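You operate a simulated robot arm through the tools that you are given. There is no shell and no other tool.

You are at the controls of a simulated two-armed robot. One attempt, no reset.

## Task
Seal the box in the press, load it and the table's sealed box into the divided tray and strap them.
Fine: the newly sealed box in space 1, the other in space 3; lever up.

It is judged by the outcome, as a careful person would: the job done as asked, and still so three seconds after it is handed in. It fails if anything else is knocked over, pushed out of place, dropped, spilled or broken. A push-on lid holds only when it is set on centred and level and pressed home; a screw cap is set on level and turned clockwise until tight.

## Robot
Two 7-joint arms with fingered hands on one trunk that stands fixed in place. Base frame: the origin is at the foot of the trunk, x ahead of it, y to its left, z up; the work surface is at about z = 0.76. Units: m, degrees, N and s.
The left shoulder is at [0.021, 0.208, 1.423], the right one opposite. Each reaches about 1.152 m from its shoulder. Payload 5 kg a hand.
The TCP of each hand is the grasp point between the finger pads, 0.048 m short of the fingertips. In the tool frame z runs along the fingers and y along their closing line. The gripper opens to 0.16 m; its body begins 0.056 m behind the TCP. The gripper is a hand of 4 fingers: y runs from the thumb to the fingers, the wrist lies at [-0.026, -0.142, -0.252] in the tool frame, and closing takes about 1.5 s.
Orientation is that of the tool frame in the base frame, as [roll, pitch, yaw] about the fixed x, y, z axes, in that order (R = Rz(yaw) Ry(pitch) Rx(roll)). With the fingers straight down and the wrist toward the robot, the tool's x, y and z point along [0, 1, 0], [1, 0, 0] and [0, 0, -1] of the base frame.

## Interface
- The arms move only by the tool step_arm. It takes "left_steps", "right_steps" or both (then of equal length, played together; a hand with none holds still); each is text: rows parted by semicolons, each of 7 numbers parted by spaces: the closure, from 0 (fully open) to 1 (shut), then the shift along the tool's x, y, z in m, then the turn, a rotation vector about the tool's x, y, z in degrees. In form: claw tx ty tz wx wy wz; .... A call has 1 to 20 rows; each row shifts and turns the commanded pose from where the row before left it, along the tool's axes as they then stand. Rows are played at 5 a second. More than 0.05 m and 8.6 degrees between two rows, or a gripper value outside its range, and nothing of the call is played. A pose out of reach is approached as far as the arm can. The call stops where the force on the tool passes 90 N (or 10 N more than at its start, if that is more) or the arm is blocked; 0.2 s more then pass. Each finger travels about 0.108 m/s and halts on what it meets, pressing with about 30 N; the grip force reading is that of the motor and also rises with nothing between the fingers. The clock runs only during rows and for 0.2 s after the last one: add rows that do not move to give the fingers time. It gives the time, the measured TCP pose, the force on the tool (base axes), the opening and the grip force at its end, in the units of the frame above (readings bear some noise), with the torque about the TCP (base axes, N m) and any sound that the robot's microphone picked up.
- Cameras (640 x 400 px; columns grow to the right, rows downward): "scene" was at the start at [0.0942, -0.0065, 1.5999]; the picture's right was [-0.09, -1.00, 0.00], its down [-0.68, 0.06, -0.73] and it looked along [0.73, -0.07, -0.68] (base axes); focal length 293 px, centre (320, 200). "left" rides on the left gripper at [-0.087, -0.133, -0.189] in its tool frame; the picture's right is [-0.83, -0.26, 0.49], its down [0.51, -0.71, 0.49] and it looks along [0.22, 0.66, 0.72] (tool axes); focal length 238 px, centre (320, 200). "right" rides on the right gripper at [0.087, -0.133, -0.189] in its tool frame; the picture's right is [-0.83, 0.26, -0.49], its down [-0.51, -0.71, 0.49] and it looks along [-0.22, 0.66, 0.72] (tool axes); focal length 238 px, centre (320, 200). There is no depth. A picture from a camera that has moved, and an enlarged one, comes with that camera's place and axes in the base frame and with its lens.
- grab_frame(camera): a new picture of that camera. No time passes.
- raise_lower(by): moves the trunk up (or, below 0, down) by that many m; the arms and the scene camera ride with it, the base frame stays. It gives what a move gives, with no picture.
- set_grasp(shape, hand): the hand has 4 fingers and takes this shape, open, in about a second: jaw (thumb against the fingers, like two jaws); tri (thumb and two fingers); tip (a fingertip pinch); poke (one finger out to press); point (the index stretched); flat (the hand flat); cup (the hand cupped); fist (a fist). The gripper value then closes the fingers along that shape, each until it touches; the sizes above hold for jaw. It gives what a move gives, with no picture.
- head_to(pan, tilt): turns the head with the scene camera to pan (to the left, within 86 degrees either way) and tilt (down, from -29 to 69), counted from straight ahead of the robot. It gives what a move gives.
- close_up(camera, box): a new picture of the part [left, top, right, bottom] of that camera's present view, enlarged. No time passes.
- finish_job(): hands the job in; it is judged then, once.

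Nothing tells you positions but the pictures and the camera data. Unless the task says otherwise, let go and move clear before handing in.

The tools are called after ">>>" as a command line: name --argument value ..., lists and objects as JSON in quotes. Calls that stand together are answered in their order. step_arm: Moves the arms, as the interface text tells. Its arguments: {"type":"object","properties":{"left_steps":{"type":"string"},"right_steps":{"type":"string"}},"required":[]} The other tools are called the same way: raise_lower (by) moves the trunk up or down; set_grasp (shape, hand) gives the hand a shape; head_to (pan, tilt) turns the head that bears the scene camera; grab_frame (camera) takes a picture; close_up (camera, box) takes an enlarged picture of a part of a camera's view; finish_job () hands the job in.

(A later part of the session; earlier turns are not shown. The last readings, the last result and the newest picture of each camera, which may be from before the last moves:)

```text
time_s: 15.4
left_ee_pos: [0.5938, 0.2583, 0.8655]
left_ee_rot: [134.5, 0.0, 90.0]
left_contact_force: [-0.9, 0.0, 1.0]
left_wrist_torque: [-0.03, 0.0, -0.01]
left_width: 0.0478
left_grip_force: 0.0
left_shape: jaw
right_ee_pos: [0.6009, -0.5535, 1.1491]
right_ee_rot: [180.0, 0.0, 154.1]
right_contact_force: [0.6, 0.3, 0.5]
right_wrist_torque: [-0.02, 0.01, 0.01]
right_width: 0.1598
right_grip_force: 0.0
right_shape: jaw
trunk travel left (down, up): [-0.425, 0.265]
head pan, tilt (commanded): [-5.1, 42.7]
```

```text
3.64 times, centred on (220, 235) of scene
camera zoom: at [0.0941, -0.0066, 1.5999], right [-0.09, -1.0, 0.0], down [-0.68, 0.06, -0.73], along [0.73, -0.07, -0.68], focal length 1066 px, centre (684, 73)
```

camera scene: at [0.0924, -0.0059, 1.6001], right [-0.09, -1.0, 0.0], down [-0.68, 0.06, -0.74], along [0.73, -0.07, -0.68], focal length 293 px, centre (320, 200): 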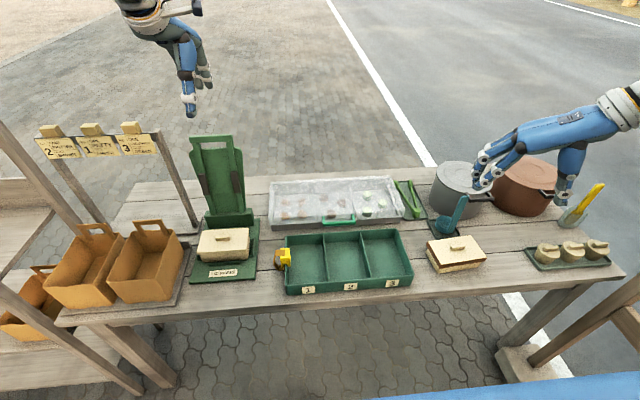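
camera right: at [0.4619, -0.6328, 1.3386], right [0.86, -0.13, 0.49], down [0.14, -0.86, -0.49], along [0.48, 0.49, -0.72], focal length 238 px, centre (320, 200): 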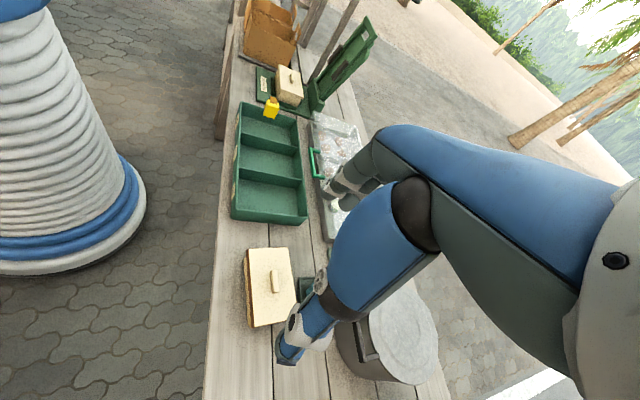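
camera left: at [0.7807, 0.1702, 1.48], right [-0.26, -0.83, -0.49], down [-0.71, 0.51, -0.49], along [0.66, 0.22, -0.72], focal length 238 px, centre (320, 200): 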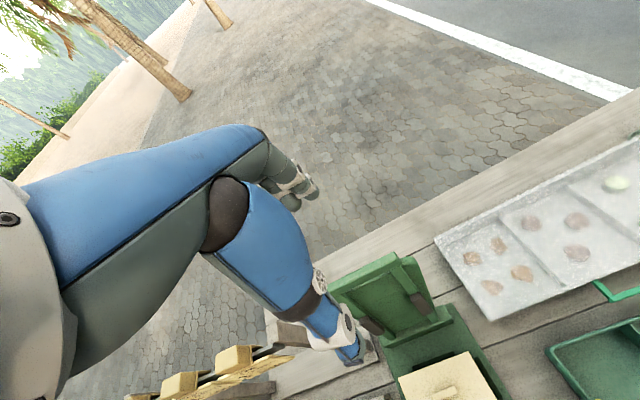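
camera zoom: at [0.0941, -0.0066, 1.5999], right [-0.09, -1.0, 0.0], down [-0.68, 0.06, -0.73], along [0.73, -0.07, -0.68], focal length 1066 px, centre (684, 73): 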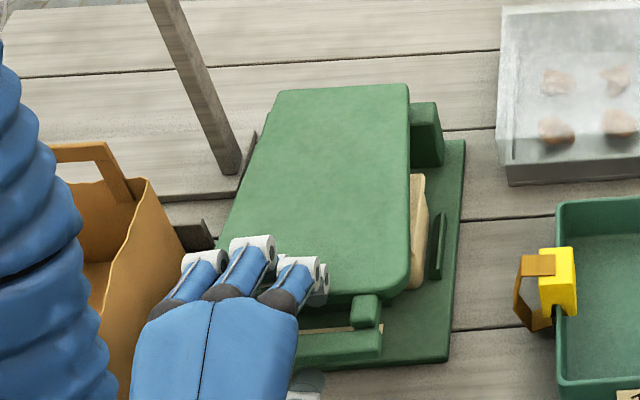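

The lever is resting on the lid and the bar now lies right between the thumb and fingers. I'll grip the bar firmly and then push it down.

>>> step_arm --left_steps "0.8 0 0 0 0 0 0;0.9 0 0 0 0 0 0;1 0 0 0 0 0 0;1 0 0 0 0 0 0;1 0 0 0 0 0 0"

>>> close_up --camera "right" --box '[210, 20, 370, 120]'

>>> close_up --camera "left" --box '[200, 120, 480, 390]'

```text
time_s: 16.6
left_ee_pos: [0.5948, 0.2586, 0.8647]
left_ee_rot: [134.5, 0.0, 89.9]
left_contact_force: [4.0, 0.3, 0.1]
left_wrist_torque: [0.47, -0.65, 0.2]
left_width: 0.0122
left_grip_force: 29.8
left_shape: jaw
right_ee_pos: [0.6006, -0.5514, 1.149]
right_ee_rot: [180.0, 0.0, 154.0]
right_contact_force: [-0.6, -0.7, 0.2]
right_wrist_torque: [0.01, -0.02, 0.0]
right_width: 0.1598
right_grip_force: 0.1
right_shape: jaw
trunk travel left (down, up): [-0.425, 0.265]
head pan, tilt (commanded): [-5.1, 42.7]
```

```text
4.00 times, centred on (290, 70) of right
camera zoom: at [0.4637, -0.6335, 1.3375], right [0.86, -0.13, 0.49], down [0.14, -0.86, -0.49], along [0.48, 0.49, -0.72], focal length 953 px, centre (440, 720)
```

zoom: 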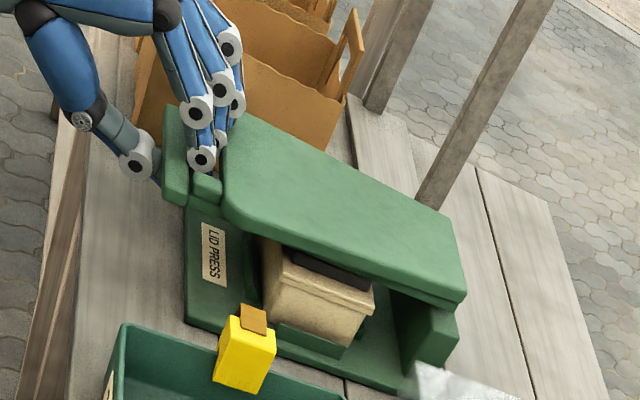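

```text
1.48 times, centred on (340, 255) of left
camera zoom: at [0.3671, 0.172, 0.9041], right [0.17, -0.83, -0.53], down [-0.15, 0.51, -0.85], along [0.98, 0.22, -0.04], focal length 353 px, centre (290, 118)
```

zoom: 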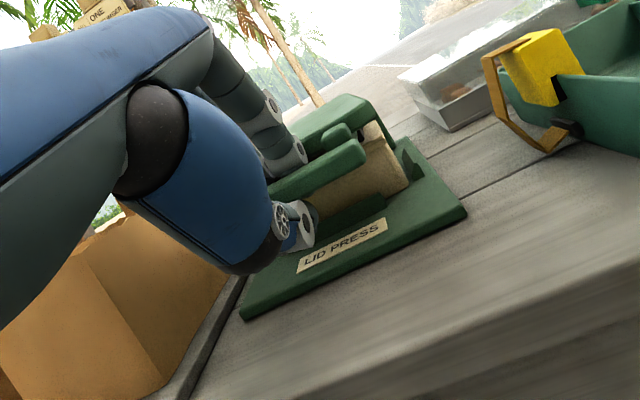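

The bar is gripped (29.8 N). Let me look closely at the lid and pads before pushing.

>>> close_up --camera "left" --box '[370, 170, 470, 250]'

>>> close_up --camera "right" --box '[260, 70, 320, 115]'

```text
5.00 times, centred on (420, 210) of left
camera zoom: at [0.3671, 0.172, 0.9041], right [0.17, -0.83, -0.53], down [-0.15, 0.51, -0.85], along [0.98, 0.22, -0.04], focal length 1192 px, centre (-180, 150)
```

zoom: 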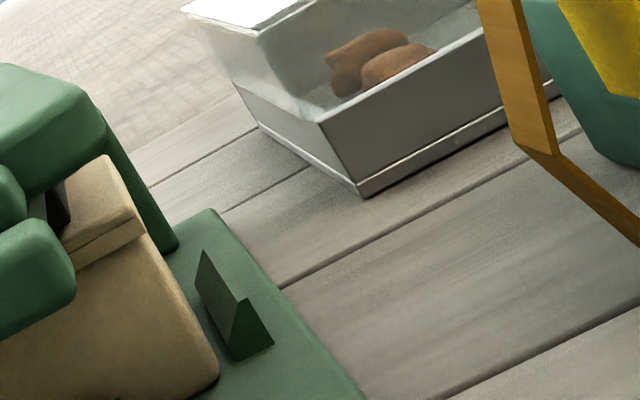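

```text
8.89 times, centred on (290, 92) of right
camera zoom: at [0.4637, -0.6335, 1.3375], right [0.86, -0.13, 0.49], down [0.14, -0.86, -0.49], along [0.48, 0.49, -0.72], focal length 2119 px, centre (587, 1156)
```

zoom: 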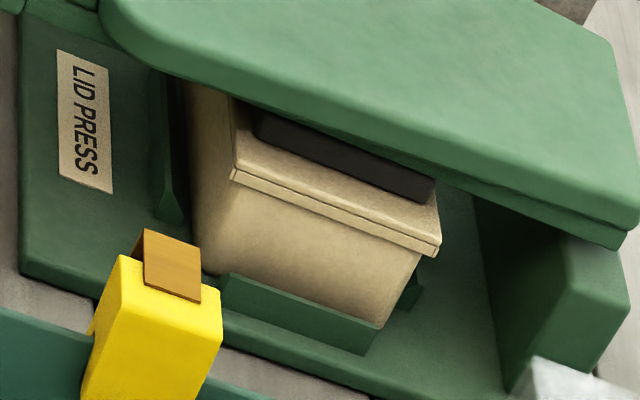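

The dark pads lie flat on the lid. Now pushing the bar straight down.

>>> step_arm --left_steps "1 0 -0.0028 0.0028 0 0 0;1 0 -0.0028 0.0028 0 0 0;1 0 -0.0028 0.0028 0 0 0;1 0 -0.0028 0.0028 0 0 0"

>>> close_up --camera "right" --box '[210, 20, 370, 120]'

>>> close_up --camera "right" --box '[260, 70, 320, 115]'

```text
time_s: 17.6
left_ee_pos: [0.5951, 0.2596, 0.8529]
left_ee_rot: [134.3, 0.0, 90.0]
left_contact_force: [5.6, 0.7, 26.3]
left_wrist_torque: [0.36, -0.89, 0.37]
left_width: 0.0103
left_grip_force: 30.7
left_shape: jaw
right_ee_pos: [0.6, -0.5521, 1.1485]
right_ee_rot: [-180.0, 0.0, 153.8]
right_contact_force: [0.6, -1.1, 0.1]
right_wrist_torque: [-0.01, 0.03, 0.01]
right_width: 0.1598
right_grip_force: 0.1
right_shape: jaw
trunk travel left (down, up): [-0.425, 0.265]
head pan, tilt (commanded): [-5.1, 42.7]
```

```text
4.00 times, centred on (290, 70) of right
camera zoom: at [0.4631, -0.6341, 1.3376], right [0.86, -0.13, 0.49], down [0.14, -0.86, -0.49], along [0.48, 0.49, -0.72], focal length 953 px, centre (440, 720)
```

zoom: 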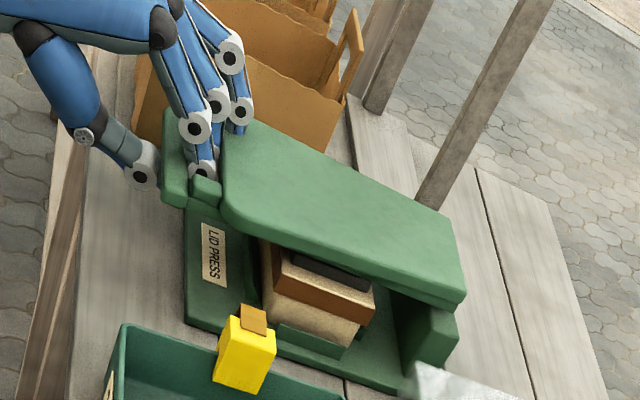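

```text
8.89 times, centred on (290, 92) of right
camera zoom: at [0.4631, -0.6341, 1.3376], right [0.86, -0.13, 0.49], down [0.14, -0.86, -0.49], along [0.48, 0.49, -0.72], focal length 2119 px, centre (587, 1156)
```

zoom: 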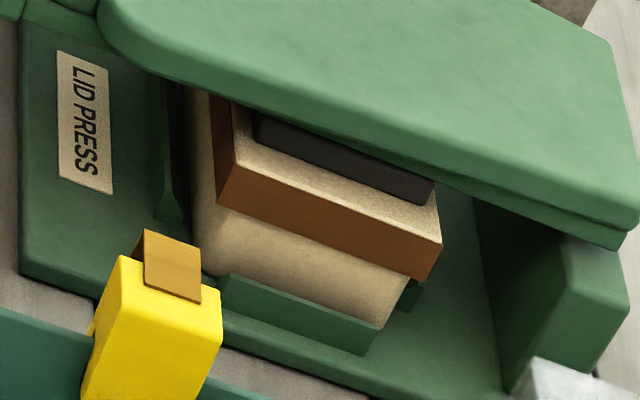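

The brown sealing band has appeared around the lid, as on the other sealed box. A little more push and a short hold to be sure.

>>> step_arm --left_steps "1 0 -0.0021 0.0021 0 0 0;1 0 -0.0021 0.0021 0 0 0;1 0 0 0 0 0 0;1 0 0 0 0 0 0;1 0 0 0 0 0 0"

>>> close_up --camera "right" --box '[260, 70, 320, 115]'

```text
time_s: 18.8
left_ee_pos: [0.5954, 0.2583, 0.8465]
left_ee_rot: [133.9, -0.1, 90.0]
left_contact_force: [10.2, 3.2, 35.7]
left_wrist_torque: [0.21, -1.03, 0.47]
left_width: 0.0097
left_grip_force: 30.2
left_shape: jaw
right_ee_pos: [0.6, -0.5518, 1.1486]
right_ee_rot: [179.9, -0.1, 154.0]
right_contact_force: [-0.2, -0.6, 0.9]
right_wrist_torque: [0.01, 0.0, 0.0]
right_width: 0.1599
right_grip_force: 0.1
right_shape: jaw
trunk travel left (down, up): [-0.425, 0.265]
head pan, tilt (commanded): [-5.1, 42.7]
```

```text
8.89 times, centred on (290, 92) of right
camera zoom: at [0.4621, -0.6342, 1.3379], right [0.86, -0.13, 0.49], down [0.14, -0.86, -0.49], along [0.48, 0.49, -0.72], focal length 2119 px, centre (587, 1156)
```

zoom: 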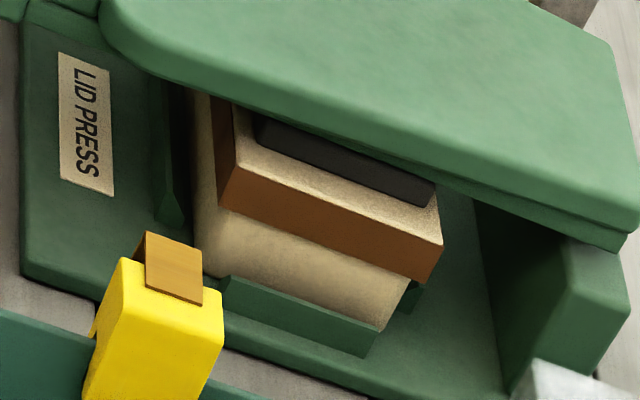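

The lid is pressed home all round. Now I unload, loosen to a cage, and start lifting the lever with the thumb under the bar.

>>> step_arm --left_steps "1 0 0.0049 -0.0049 0 0 0;1 0 0.0049 -0.0049 0 0 0;0.85 0 0 0 0 0 0;0.7 0 0 0 0 0 0;0.7 0 0 0 0 0 0;0.7 0 0.0071 -0.0046 0 0 0;0.7 0 0.0071 -0.0046 0 0 0;0.7 0 0.0071 -0.0046 0 0 0;0.7 0 0 0 0 0 0"

>>> close_up --camera "right" --box '[210, 20, 370, 120]'

>>> close_up --camera "scene" --box '[160, 180, 280, 290]'

```text
time_s: 20.8
left_ee_pos: [0.5999, 0.2582, 0.883]
left_ee_rot: [134.6, 0.0, 89.9]
left_contact_force: [-2.0, 0.0, -1.5]
left_wrist_torque: [-0.01, 0.06, 0.06]
left_width: 0.0483
left_grip_force: 0.1
left_shape: jaw
right_ee_pos: [0.6008, -0.5503, 1.1487]
right_ee_rot: [180.0, 0.1, 154.0]
right_contact_force: [0.3, -0.5, -0.3]
right_wrist_torque: [-0.03, -0.02, 0.03]
right_width: 0.1599
right_grip_force: 0.1
right_shape: jaw
trunk travel left (down, up): [-0.425, 0.265]
head pan, tilt (commanded): [-5.1, 42.7]
```

```text
4.00 times, centred on (290, 70) of right
camera zoom: at [0.4635, -0.6335, 1.3376], right [0.86, -0.13, 0.49], down [0.14, -0.86, -0.49], along [0.48, 0.49, -0.72], focal length 953 px, centre (440, 720)
```

zoom: 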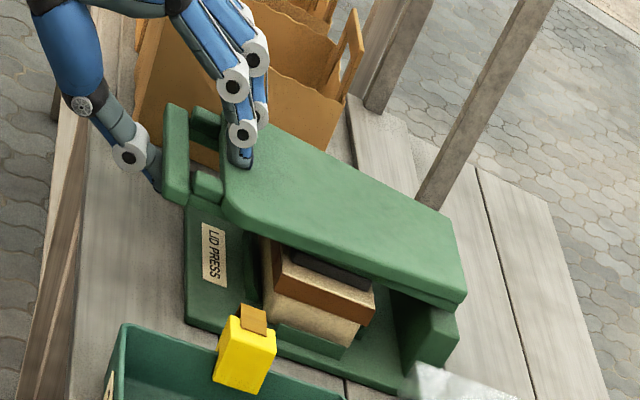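

```text
3.64 times, centred on (220, 235) of scene
camera zoom: at [0.0941, -0.0066, 1.5999], right [-0.09, -1.0, 0.0], down [-0.68, 0.06, -0.73], along [0.73, -0.07, -0.68], focal length 1066 px, centre (684, 73)
```

zoom: 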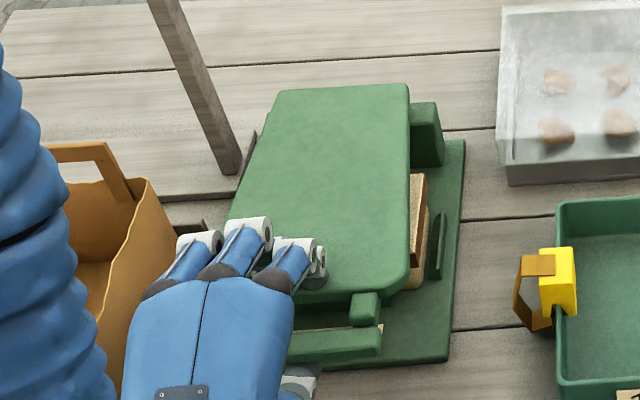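

The thumb is taking the bar's weight. Reversing the arc a few steps and checking.

>>> step_arm --left_steps "0.7 0 0.01385 -0.0106 1.75 0 0;0.7 0 0.01385 -0.0106 1.75 0 0;0.7 0 0.0145 -0.0098 1.75 0 0"

>>> close_up --camera "right" --box '[210, 20, 370, 120]'

```text
time_s: 21.6
left_ee_pos: [0.6079, 0.2569, 0.9333]
left_ee_rot: [139.8, 0.0, 89.9]
left_contact_force: [-0.3, 0.6, -1.0]
left_wrist_torque: [0.06, -0.05, 0.02]
left_width: 0.0489
left_grip_force: 0.0
left_shape: jaw
right_ee_pos: [0.5993, -0.5514, 1.1483]
right_ee_rot: [-180.0, -0.1, 154.1]
right_contact_force: [0.3, -0.6, 0.5]
right_wrist_torque: [0.01, -0.04, 0.02]
right_width: 0.16
right_grip_force: 0.1
right_shape: jaw
trunk travel left (down, up): [-0.425, 0.265]
head pan, tilt (commanded): [-5.1, 42.7]
```

```text
4.00 times, centred on (290, 70) of right
camera zoom: at [0.4631, -0.6337, 1.3377], right [0.86, -0.13, 0.49], down [0.14, -0.86, -0.49], along [0.48, 0.49, -0.72], focal length 953 px, centre (440, 720)
```

zoom: 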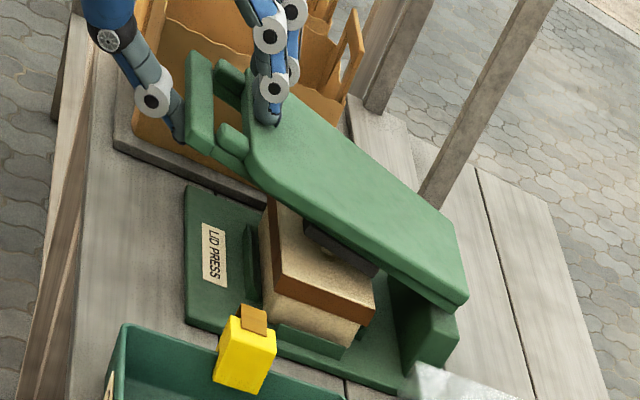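

The lever is lifting cleanly and the box stays put with its band all round. Continuing up.

>>> step_arm --left_steps "0.7 0 0.0145 -0.0098 1.75 0 0;0.7 0 0.0151 -0.0089 1.75 0 0;0.7 0 0.0151 -0.0089 1.75 0 0;0.7 0 0.0156 -0.008 1.75 0 0;0.7 0 0.0156 -0.008 1.75 0 0;0.7 0 0.01605 -0.0071 1.75 0 0;0.7 0 0.01605 -0.0071 1.75 0 0;0.7 0 0.01645 -0.006 1.75 0 0;0.7 0 0.01645 -0.006 1.75 0 0"

>>> close_up --camera "right" --box '[210, 0, 370, 120]'

```text
time_s: 23.6
left_ee_pos: [0.6872, 0.2573, 1.0689]
left_ee_rot: [155.6, 0.0, 90.0]
left_contact_force: [-1.7, 1.3, -2.2]
left_wrist_torque: [-0.01, -0.08, -0.02]
left_width: 0.0485
left_grip_force: 0.1
left_shape: jaw
right_ee_pos: [0.5996, -0.5508, 1.1486]
right_ee_rot: [180.0, 0.0, 154.0]
right_contact_force: [-1.1, -0.3, 0.3]
right_wrist_torque: [-0.01, 0.02, -0.01]
right_width: 0.1597
right_grip_force: 0.1
right_shape: jaw
trunk travel left (down, up): [-0.425, 0.265]
head pan, tilt (commanded): [-5.1, 42.7]
```

```text
3.33 times, centred on (290, 60) of right
camera zoom: at [0.4633, -0.6336, 1.3376], right [0.86, -0.13, 0.49], down [0.14, -0.86, -0.49], along [0.48, 0.49, -0.72], focal length 794 px, centre (420, 667)
```

zoom: 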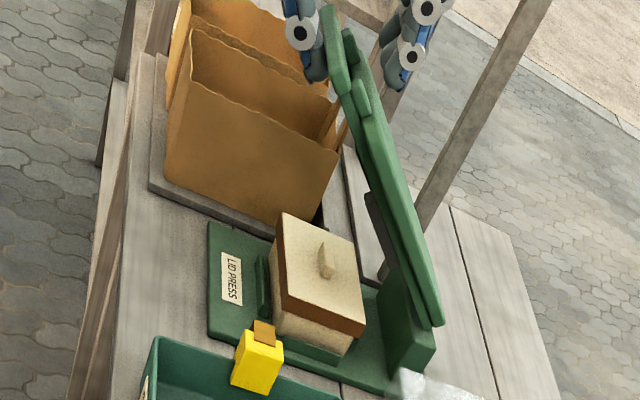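

Lever is at about mid-travel; finishing the upward swing to its rest position.

>>> step_arm --left_steps "0.7 0 0.0168 -0.0051 1.75 0 0;0.7 0 0.0168 -0.0051 1.75 0 0;0.7 0 0.01705 -0.0041 1.75 0 0;0.7 0 0.01705 -0.0041 1.75 0 0;0.7 0 0.01725 -0.0031 1.75 0 0;0.7 0 0.01725 -0.0031 1.75 0 0;0.7 0 0.0175 -0.0021 1.75 0 0;0.7 0 0.0175 -0.0021 1.75 0 0;0.7 0 0.01755 -0.001 1.75 0 0;0.7 0 0.01755 -0.001 1.75 0 0;0.7 0 0.0176 0 1.75 0 0;0.7 0 0.0176 0 1.75 0 0;0.7 0 0.0176 0.001 1.75 0 0;0.7 0 0.0176 0.001 1.75 0 0"

>>> close_up --camera "right" --box '[250, 0, 410, 120]'

>>> close_up --camera "scene" --box '[160, 80, 280, 200]'

```text
time_s: 26.6
left_ee_pos: [0.9138, 0.2593, 1.1496]
left_ee_rot: [-179.9, 0.0, 90.0]
left_contact_force: [0.9, 0.0, -1.0]
left_wrist_torque: [-0.05, 0.03, -0.03]
left_width: 0.048
left_grip_force: 0.1
left_shape: jaw
right_ee_pos: [0.6026, -0.5521, 1.1483]
right_ee_rot: [-180.0, -0.2, 154.1]
right_contact_force: [1.5, -0.7, -0.9]
right_wrist_torque: [0.02, 0.03, 0.0]
right_width: 0.16
right_grip_force: 0.2
right_shape: jaw
trunk travel left (down, up): [-0.425, 0.265]
head pan, tilt (commanded): [-5.1, 42.7]
```

```text
3.33 times, centred on (330, 60) of right
camera zoom: at [0.4647, -0.6333, 1.3372], right [0.86, -0.13, 0.49], down [0.14, -0.86, -0.49], along [0.48, 0.49, -0.72], focal length 794 px, centre (287, 667)
```

zoom: 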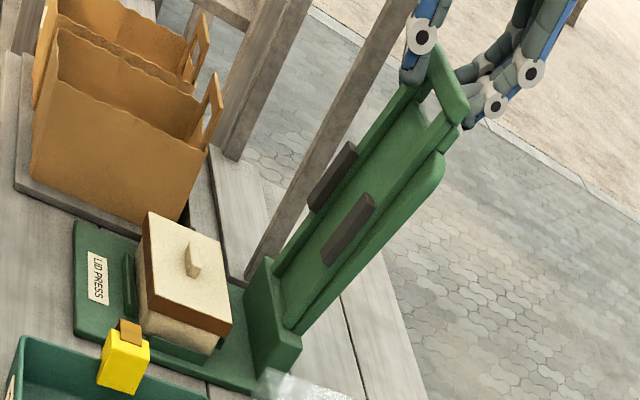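

```text
3.33 times, centred on (220, 140) of scene
camera zoom: at [0.0954, -0.0066, 1.5998], right [-0.09, -1.0, 0.0], down [-0.68, 0.06, -0.73], along [0.73, -0.07, -0.68], focal length 977 px, centre (653, 400)
```

zoom: 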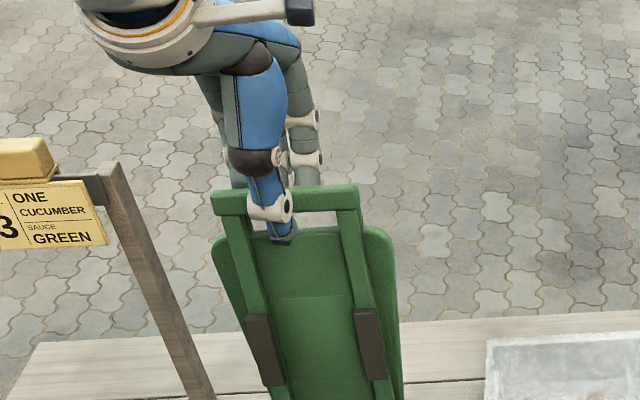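

The lever is up, a hair short of its original rest. I'll nudge it back gently with the thumb, then open and rise off.

>>> step_arm --left_steps "0.7 0 0.006 0 0 0 0;0.7 0 0.006 0 0 0 0;0.7 0 0.004 0 0 0 0;0.7 0 0 0 0 0 0"

>>> close_up --camera "scene" --box '[160, 80, 280, 200]'

```text
time_s: 27.6
left_ee_pos: [0.9296, 0.2586, 1.1486]
left_ee_rot: [-179.9, -0.1, 90.0]
left_contact_force: [0.7, -0.2, -0.4]
left_wrist_torque: [0.0, -0.01, 0.0]
left_width: 0.0477
left_grip_force: 0.1
left_shape: jaw
right_ee_pos: [0.6017, -0.5508, 1.1485]
right_ee_rot: [-180.0, 0.0, 154.0]
right_contact_force: [1.3, -0.6, 0.6]
right_wrist_torque: [0.03, 0.03, -0.02]
right_width: 0.1598
right_grip_force: 0.1
right_shape: jaw
trunk travel left (down, up): [-0.425, 0.265]
head pan, tilt (commanded): [-5.1, 42.7]
```

```text
3.33 times, centred on (220, 140) of scene
camera zoom: at [0.0945, -0.0067, 1.5999], right [-0.09, -1.0, 0.0], down [-0.68, 0.06, -0.73], along [0.73, -0.07, -0.68], focal length 977 px, centre (653, 400)
```

zoom: 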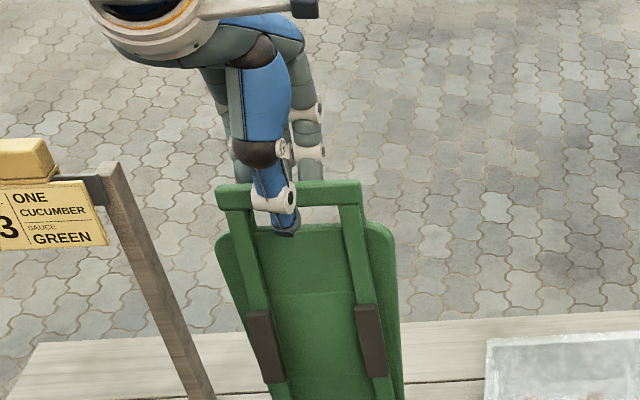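

The lever is back at its original rest angle. Opening and rising clear of it.

>>> step_arm --left_steps "0.5 0 -0.004 0 0 0 0;0.2 0 -0.004 0 0 0 0;0 0 -0.004 0 0 0 0;0 0 0 0 0 0 0;0 0 0 -0.04 0 0 0;0 0 0 -0.04 0 0 0;0 0 0 -0.04 0 0 0;0 0 0 -0.02 0 0 0;0 0 -0.045 0 0 0 0;0 0 -0.045 0 0 0 0;0 0 -0.045 0 0 0 0;0 0 -0.045 0 0 0 0;0 0 -0.045 0 0 0 0;0 0 -0.045 0 0 0 0"

>>> grab_frame --camera "scene"

>>> grab_frame --camera "left"

>>> close_up --camera "right" --box '[220, 0, 400, 120]'

```text
time_s: 30.6
left_ee_pos: [0.6431, 0.2589, 1.2894]
left_ee_rot: [179.9, 0.0, 89.9]
left_contact_force: [-0.7, -0.1, 1.0]
left_wrist_torque: [0.04, -0.11, 0.05]
left_width: 0.1601
left_grip_force: 0.1
left_shape: jaw
right_ee_pos: [0.5986, -0.552, 1.1506]
right_ee_rot: [179.9, 0.2, 154.0]
right_contact_force: [-1.3, -1.1, 1.5]
right_wrist_torque: [0.0, -0.12, -0.01]
right_width: 0.1598
right_grip_force: 0.1
right_shape: jaw
trunk travel left (down, up): [-0.425, 0.265]
head pan, tilt (commanded): [-5.1, 42.7]
```

```text
taken
camera scene: at [0.0912, -0.0067, 1.6001], right [-0.09, -1.0, 0.0], down [-0.67, 0.06, -0.74], along [0.73, -0.07, -0.68], focal length 293 px, centre (320, 200)
```

scene: 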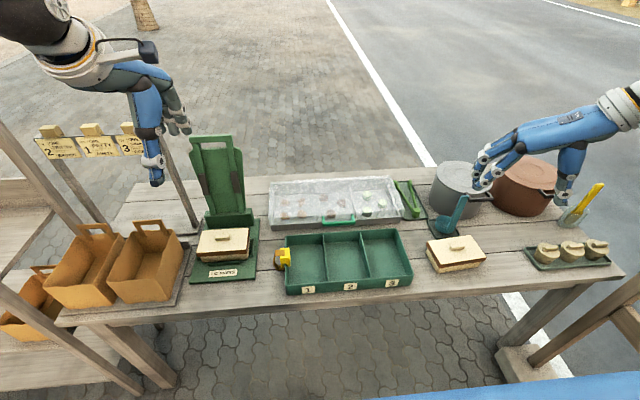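

```text
taken
camera left: at [0.5107, 0.1719, 1.4784], right [-0.26, -0.83, -0.49], down [-0.71, 0.51, -0.49], along [0.66, 0.22, -0.72], focal length 238 px, centre (320, 200)
```

left: 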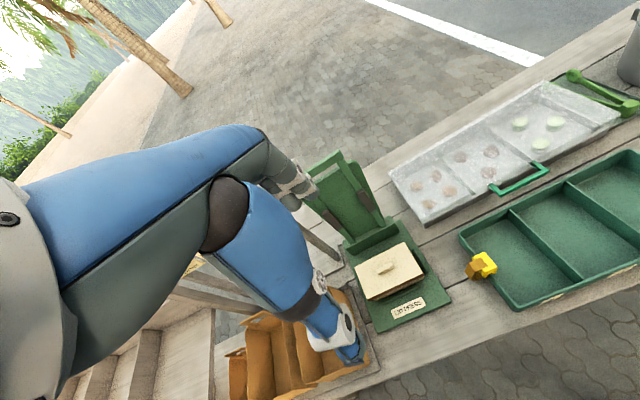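

```text
3.33 times, centred on (310, 60) of right
camera zoom: at [0.4607, -0.6337, 1.3386], right [0.86, -0.13, 0.49], down [0.14, -0.86, -0.49], along [0.49, 0.49, -0.72], focal length 794 px, centre (353, 667)
```

zoom: 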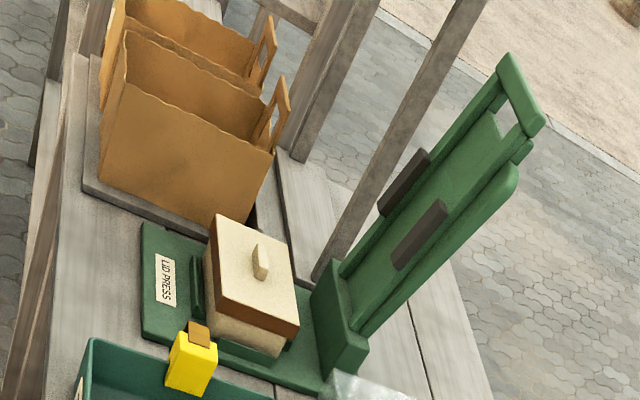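

The lever is up and the box is sealed with the brown band. Now measuring both lids' knobs precisely.

>>> close_up --camera "scene" --box '[190, 220, 260, 280]'

>>> close_up --camera "left" --box '[340, 230, 440, 310]'

>>> close_up --camera "scene" --box '[420, 225, 490, 280]'

>>> close_up --camera "right" --box '[230, 240, 310, 335]'

```text
6.67 times, centred on (225, 250) of scene
camera zoom: at [0.0912, -0.0067, 1.6001], right [-0.09, -1.0, 0.0], down [-0.67, 0.06, -0.74], along [0.73, -0.07, -0.68], focal length 1954 px, centre (953, -133)
```

zoom: 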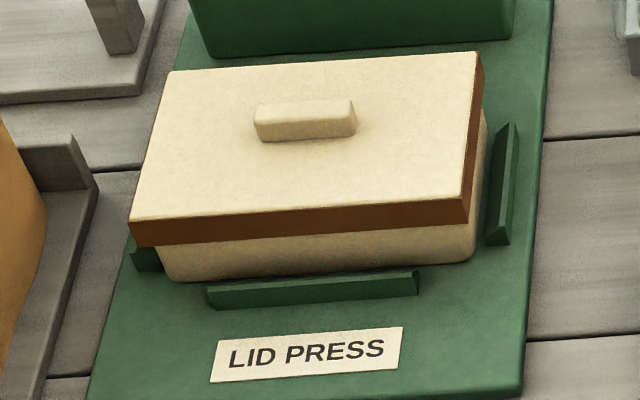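

```text
5.00 times, centred on (390, 270) of left
camera zoom: at [0.5107, 0.1719, 1.4784], right [-0.26, -0.83, -0.49], down [-0.71, 0.51, -0.49], along [0.66, 0.22, -0.72], focal length 1192 px, centre (-30, -150)
```

zoom: 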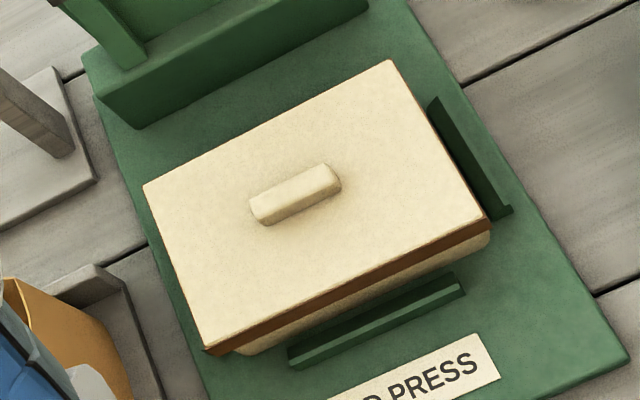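

```text
7.27 times, centred on (455, 252) of scene
camera zoom: at [0.0912, -0.0067, 1.6001], right [-0.09, -1.0, 0.0], down [-0.67, 0.06, -0.74], along [0.73, -0.07, -0.68], focal length 2132 px, centre (-662, -182)
```

zoom: 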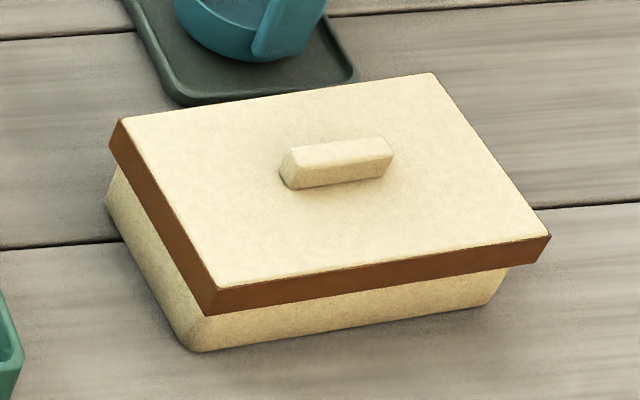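

```text
4.21 times, centred on (270, 288) of right
camera zoom: at [0.4607, -0.6337, 1.3386], right [0.86, -0.13, 0.49], down [0.14, -0.86, -0.49], along [0.49, 0.49, -0.72], focal length 1004 px, centre (530, -168)
```

zoom: 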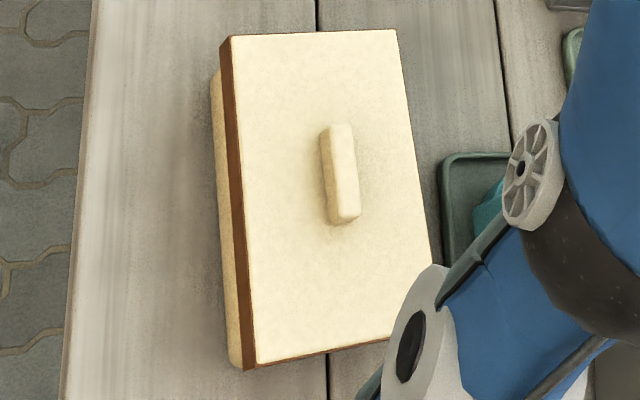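

Press box: lid centre (and knob) at about (0.755, 0.261), lid top z≈0.83, long side along y. I'll bring the left hand over the knob with the fingers part-closed and check from 7 cm above.

>>> step_arm --left_steps "0.3 0.0018 0.0373 0.03 0 0 0;0.5 0 0.0373 0.03 0 0 0;0.62 0 0.0373 0.03 0 0 0;0.65 0 0 0.045 0 0 0;0.65 0 0 0.045 0 0 0;0.65 0 0 0.045 0 0 0;0.65 0 0 0.045 0 0 0;0.65 0 0 0.045 0 0 0;0.65 0 0 0.025 0 0 0;0.65 0 0 0 0 0 0"

>>> grab_frame --camera "left"

>>> close_up --camera "right" --box '[220, 0, 400, 120]'

>>> close_up --camera "scene" --box '[160, 160, 290, 290]'

```text
time_s: 32.8
left_ee_pos: [0.7586, 0.2597, 0.9511]
left_ee_rot: [179.9, 0.0, 89.9]
left_contact_force: [0.4, -0.4, 0.2]
left_wrist_torque: [0.02, 0.0, -0.01]
left_width: 0.056
left_grip_force: 0.0
left_shape: jaw
right_ee_pos: [0.6014, -0.5514, 1.1491]
right_ee_rot: [-180.0, 0.0, 154.0]
right_contact_force: [0.7, -0.2, -0.2]
right_wrist_torque: [-0.02, -0.01, -0.01]
right_width: 0.1602
right_grip_force: 0.1
right_shape: jaw
trunk travel left (down, up): [-0.425, 0.265]
head pan, tilt (commanded): [-5.1, 42.7]
```

```text
taken
camera left: at [0.627, 0.1732, 1.1406], right [-0.26, -0.83, -0.49], down [-0.71, 0.51, -0.49], along [0.66, 0.22, -0.72], focal length 238 px, centre (320, 200)
```

left: 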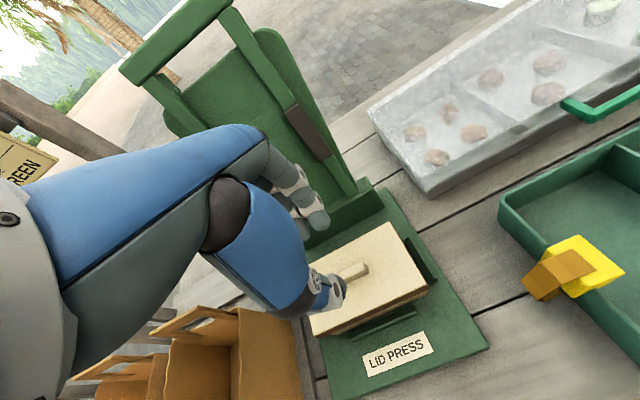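

```text
3.33 times, centred on (310, 60) of right
camera zoom: at [0.4633, -0.6336, 1.3377], right [0.86, -0.13, 0.49], down [0.14, -0.86, -0.49], along [0.48, 0.49, -0.72], focal length 794 px, centre (353, 667)
```

zoom: 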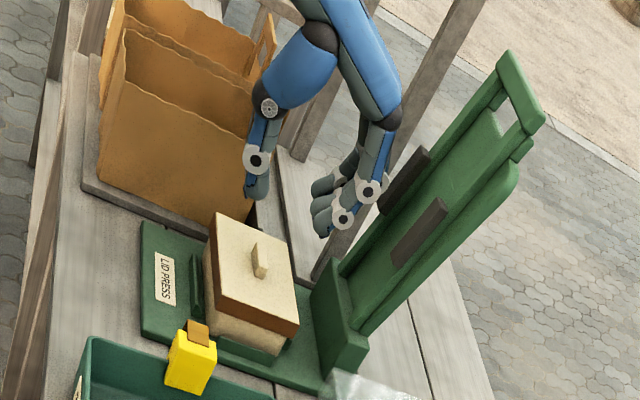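

```text
3.08 times, centred on (225, 225) of scene
camera zoom: at [0.0939, -0.0068, 1.6], right [-0.09, -1.0, 0.0], down [-0.68, 0.06, -0.73], along [0.73, -0.07, -0.68], focal length 902 px, centre (612, 123)
```

zoom: 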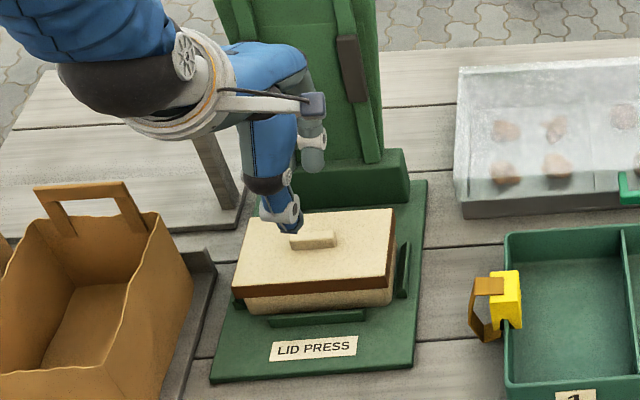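

The knob sits right on the tool axis in the wrist view. Descending so the fingertips come beside the knob.

>>> step_arm --left_steps "0.65 0 -0.001 0.025 0 0 0;0.65 0 -0.001 0.02 0 0 0;0.65 0 0 0.01 0 0 0;0.65 0 0 0.008 0 0 0;0.65 0 0 0 0 0 0"

>>> close_up --camera "left" --box '[240, 180, 440, 340]'

>>> close_up --camera "right" --box '[260, 30, 360, 110]'

>>> close_up --camera "scene" --box '[180, 190, 270, 280]'

```text
time_s: 34.0
left_ee_pos: [0.7558, 0.261, 0.8864]
left_ee_rot: [180.0, 0.0, 90.0]
left_contact_force: [-0.2, 0.0, -0.7]
left_wrist_torque: [0.01, -0.01, 0.0]
left_width: 0.056
left_grip_force: 0.1
left_shape: jaw
right_ee_pos: [0.6008, -0.5505, 1.1499]
right_ee_rot: [-180.0, 0.1, 154.1]
right_contact_force: [0.0, 0.6, 0.1]
right_wrist_torque: [0.0, 0.0, 0.0]
right_width: 0.1597
right_grip_force: 0.0
right_shape: jaw
trunk travel left (down, up): [-0.425, 0.265]
head pan, tilt (commanded): [-5.1, 42.7]
```

```text
2.50 times, centred on (340, 260) of left
camera zoom: at [0.6236, 0.1733, 1.076], right [-0.26, -0.83, -0.49], down [-0.71, 0.51, -0.49], along [0.66, 0.22, -0.72], focal length 596 px, centre (270, 50)
```

zoom: 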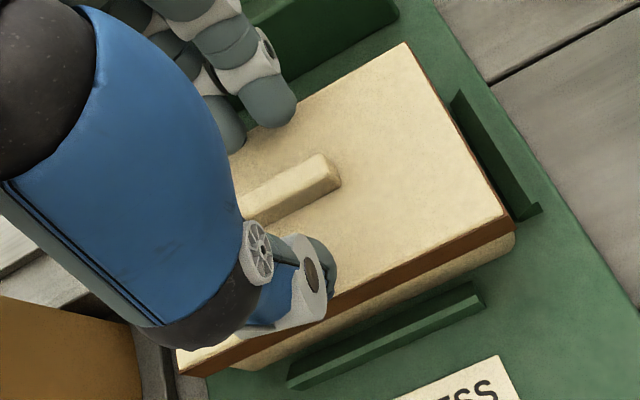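

```text
5.00 times, centred on (310, 70) of right
camera zoom: at [0.4633, -0.6336, 1.3377], right [0.86, -0.13, 0.49], down [0.14, -0.86, -0.49], along [0.48, 0.49, -0.72], focal length 1192 px, centre (370, 850)
```

zoom: 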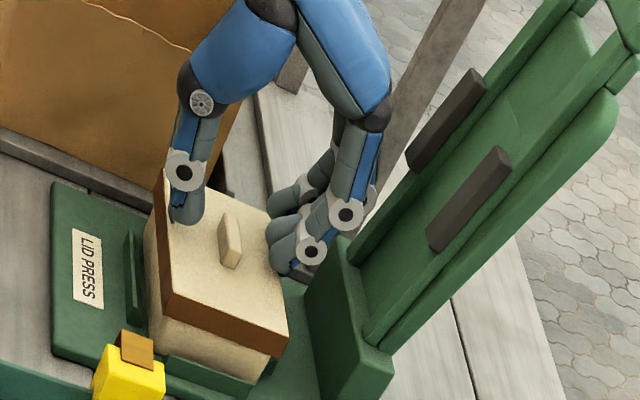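

```text
4.44 times, centred on (225, 235) of scene
camera zoom: at [0.0939, -0.0067, 1.5999], right [-0.09, -1.0, 0.0], down [-0.68, 0.06, -0.73], along [0.73, -0.07, -0.68], focal length 1303 px, centre (742, 44)
```

zoom: 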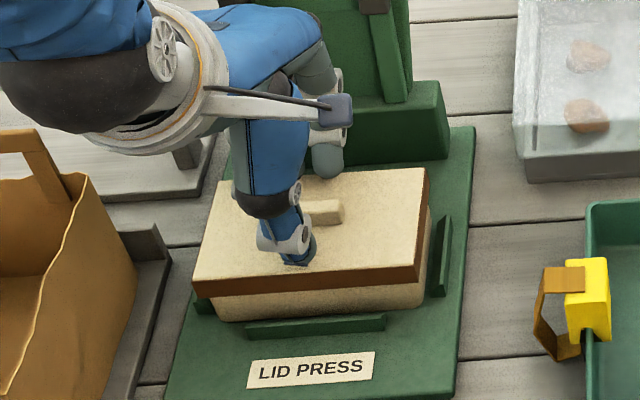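

Both sides straddle the knob just above the lid. Lowering 4 mm and closing on the knob.

>>> step_arm --left_steps "0.65 0 0 0.004 0 0 0;0.75 0 0 0 0 0 0;0.82 0 0 0 0 0 0;0.88 0 0 0 0 0 0;0.94 0 0 0 0 0 0;1 0 0 0 0 0 0;1 0 0 0 0 0 0;1 0 0 0 0 0 0"

>>> close_up --camera "left" --box '[240, 180, 440, 340]'

>>> close_up --camera "right" --box '[260, 30, 360, 110]'

```text
time_s: 35.8
left_ee_pos: [0.7555, 0.2605, 0.8822]
left_ee_rot: [-180.0, 0.1, 90.0]
left_contact_force: [0.0, -0.3, 2.2]
left_wrist_torque: [0.14, -0.18, -0.19]
left_width: 0.0171
left_grip_force: 30.0
left_shape: jaw
right_ee_pos: [0.6016, -0.5507, 1.1481]
right_ee_rot: [179.9, 0.0, 154.0]
right_contact_force: [-0.1, 0.0, 0.9]
right_wrist_torque: [0.01, 0.0, -0.01]
right_width: 0.1599
right_grip_force: 0.1
right_shape: jaw
trunk travel left (down, up): [-0.425, 0.265]
head pan, tilt (commanded): [-5.1, 42.7]
```

```text
2.50 times, centred on (340, 260) of left
camera zoom: at [0.6235, 0.1736, 1.0718], right [-0.26, -0.83, -0.49], down [-0.71, 0.51, -0.49], along [0.66, 0.22, -0.72], focal length 596 px, centre (270, 50)
```

zoom: 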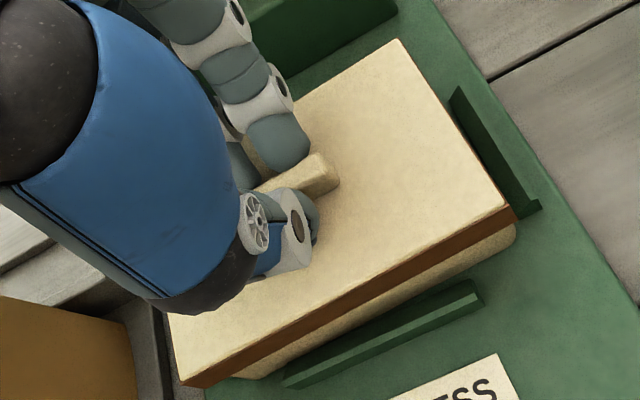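

```text
5.00 times, centred on (310, 70) of right
camera zoom: at [0.4635, -0.6335, 1.3376], right [0.86, -0.13, 0.49], down [0.14, -0.86, -0.49], along [0.48, 0.49, -0.72], focal length 1192 px, centre (370, 850)
```

zoom: 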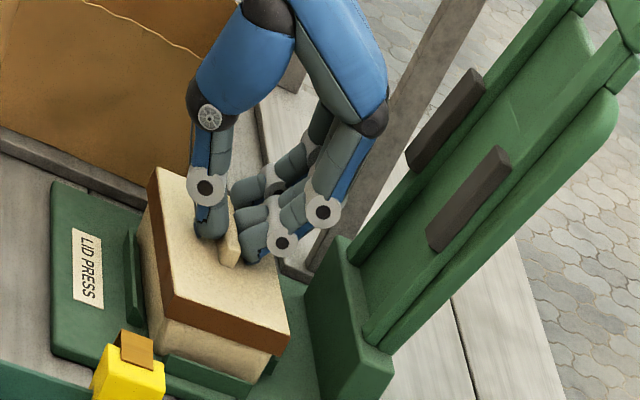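

The knob is gripped at 30 N. Lifting slowly and checking that the box hangs level.

>>> step_arm --left_steps "1 0 0 -0.01 0 0 0;1 0 0 -0.015 0 0 0;1 0 0 -0.02 0 0 0;1 0 0 -0.02 0 0 0;1 0 0 -0.02 0 0 0;1 0 0 0 0 0 0"

>>> close_up --camera "scene" --box '[160, 160, 290, 290]'

>>> close_up --camera "right" --box '[220, 0, 400, 120]'

>>> close_up --camera "left" --box '[240, 180, 440, 340]'

```text
time_s: 37.2
left_ee_pos: [0.7558, 0.2593, 0.9689]
left_ee_rot: [-179.9, -0.1, 89.9]
left_contact_force: [-0.4, 1.1, -0.5]
left_wrist_torque: [-0.01, 0.02, -0.06]
left_width: 0.0162
left_grip_force: 30.6
left_shape: jaw
right_ee_pos: [0.6022, -0.5516, 1.1495]
right_ee_rot: [-180.0, 0.0, 154.1]
right_contact_force: [0.0, 0.5, 0.7]
right_wrist_torque: [0.01, 0.02, 0.04]
right_width: 0.1599
right_grip_force: 0.0
right_shape: jaw
trunk travel left (down, up): [-0.425, 0.265]
head pan, tilt (commanded): [-5.1, 42.7]
```

```text
3.08 times, centred on (225, 225) of scene
camera zoom: at [0.0948, -0.0065, 1.5998], right [-0.09, -1.0, 0.0], down [-0.68, 0.06, -0.73], along [0.73, -0.07, -0.68], focal length 902 px, centre (612, 123)
```

zoom: 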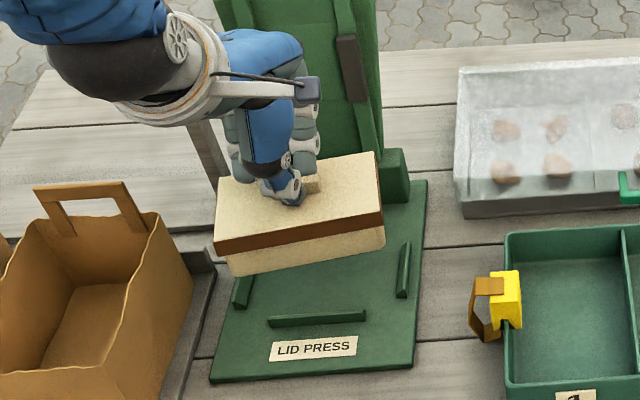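

```text
3.33 times, centred on (310, 60) of right
camera zoom: at [0.4641, -0.6334, 1.3374], right [0.86, -0.13, 0.49], down [0.14, -0.86, -0.49], along [0.48, 0.49, -0.72], focal length 794 px, centre (353, 667)
```

zoom: 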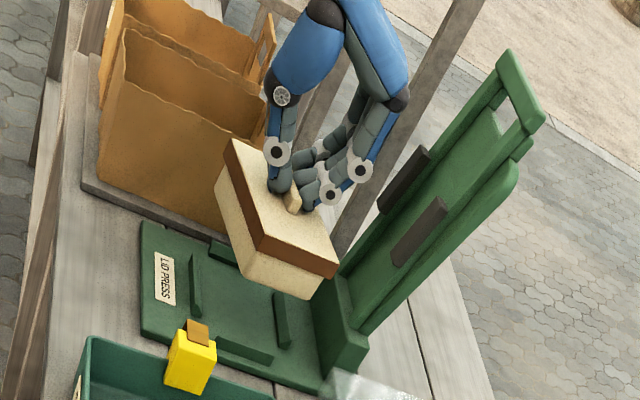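

```text
2.50 times, centred on (340, 260) of left
camera zoom: at [0.624, 0.1725, 1.1582], right [-0.26, -0.83, -0.49], down [-0.71, 0.51, -0.49], along [0.65, 0.22, -0.72], focal length 596 px, centre (270, 50)
```

zoom: 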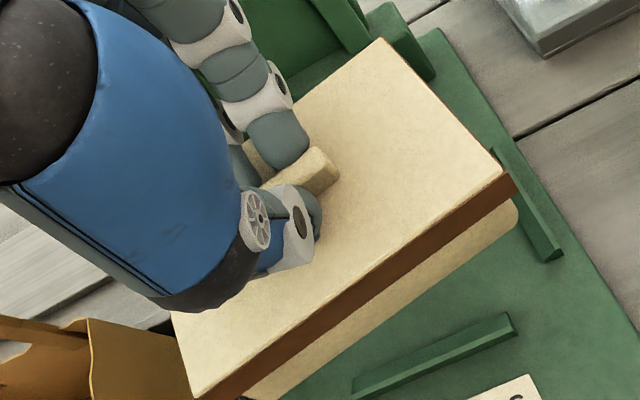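

The lid holds and the box came free, turned about +10° in the grip but level. I'll raise it, carry it toward the tray, then turn the hand so that the long side points along x.

>>> step_arm --left_steps "1 0 -0.0283 -0.035 0 0 0;1 0 -0.0283 -0.035 0 0 0;1 0 -0.0283 -0.035 0 0 0;1 -0.03 0 0 0 0 0;1 -0.04 0 0 0 0 0;1 -0.04 0 0 0 0 0;1 -0.04 0 0 0 0 0;1 -0.01 0 0 0 0 0;1 0 0 0 0 0 0"

>>> step_arm --left_steps "1 0 0 0 0 0 5;1 0 0 0 0 0 5;1 0 0 0 0 0 5;1 0 0 0 0 0 5;1 0 0 0 0 0 5;1 0 0 0 0 0 5;1 0 0 0 0 0 5;1 0 0 0 0 0 5;1 0 0 0 0 0 5;1 0 0 0 0 0 5;1 0 0 0 0 0 5;1 0 0 0 0 0 5;1 0 0 0 0 0 5;1 0 0 0 0 0 5;1 0 0 0 0 0 5;1 0 0 0 0 0 5;1 0 0 0 0 0 5;1 0 0 0 0 0 5;1 0 0 0 0 0 5;1 0 0 0 0 0 5"

>>> grab_frame --camera "scene"

>>> grab_frame --camera "left"

>>> grab_frame --camera "right"

```text
time_s: 39.2
left_ee_pos: [0.6713, 0.1001, 1.072]
left_ee_rot: [-179.9, 0.1, 90.0]
left_contact_force: [0.5, 0.0, -1.9]
left_wrist_torque: [-0.02, 0.0, 0.02]
left_width: 0.0158
left_grip_force: 29.6
left_shape: jaw
right_ee_pos: [0.6004, -0.5524, 1.1495]
right_ee_rot: [179.9, 0.0, 154.0]
right_contact_force: [0.1, -0.5, -0.9]
right_wrist_torque: [0.0, 0.03, -0.02]
right_width: 0.1597
right_grip_force: 0.1
right_shape: jaw
trunk travel left (down, up): [-0.425, 0.265]
head pan, tilt (commanded): [-5.1, 42.7]
```

```text
time_s: 43.4
left_ee_pos: [0.6725, 0.1008, 1.0727]
left_ee_rot: [-180.0, 0.1, -10.1]
left_contact_force: [-0.5, 0.4, -1.5]
left_wrist_torque: [0.0, 0.04, -0.01]
left_width: 0.0162
left_grip_force: 30.2
left_shape: jaw
right_ee_pos: [0.6008, -0.5511, 1.1468]
right_ee_rot: [180.0, -0.1, 154.0]
right_contact_force: [0.2, -0.8, -0.4]
right_wrist_torque: [0.01, 0.03, 0.01]
right_width: 0.1601
right_grip_force: 0.0
right_shape: jaw
trunk travel left (down, up): [-0.425, 0.265]
head pan, tilt (commanded): [-5.1, 42.7]
```

```text
taken
camera scene: at [0.0947, -0.0071, 1.5999], right [-0.09, -1.0, 0.0], down [-0.68, 0.06, -0.73], along [0.73, -0.07, -0.68], focal length 293 px, centre (320, 200)
```

scene: 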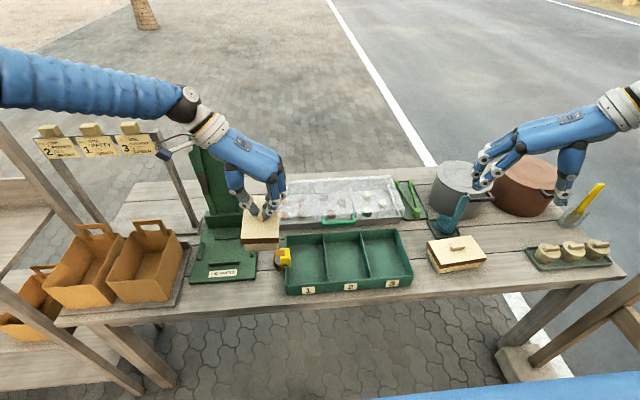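

```text
taken
camera left: at [0.6098, 0.2451, 1.2618], right [-0.78, 0.4, -0.49], down [0.62, 0.61, -0.49], along [0.1, -0.68, -0.72], focal length 238 px, centre (320, 200)
```

left: 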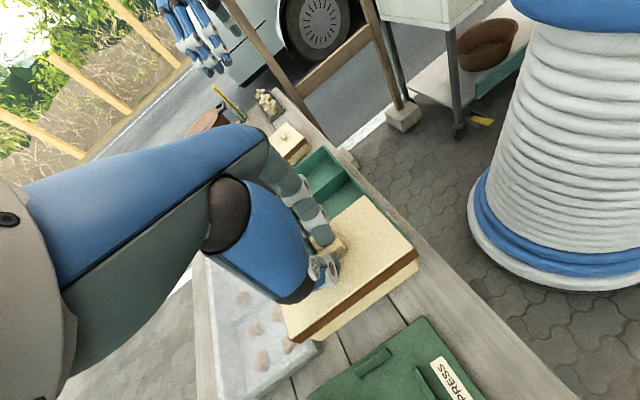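

```text
taken
camera right: at [0.464, -0.6338, 1.3372], right [0.86, -0.13, 0.49], down [0.14, -0.86, -0.49], along [0.48, 0.49, -0.72], focal length 238 px, centre (320, 200)
```

right: 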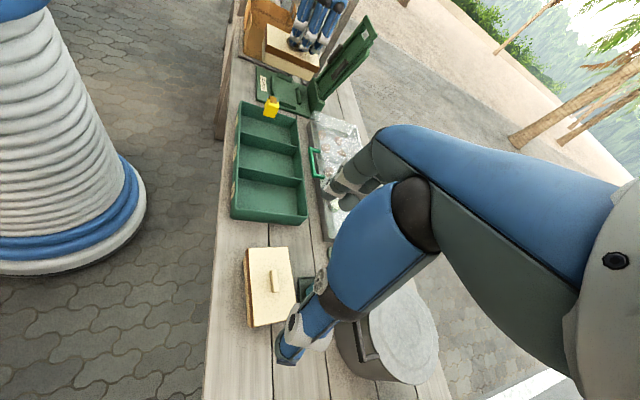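

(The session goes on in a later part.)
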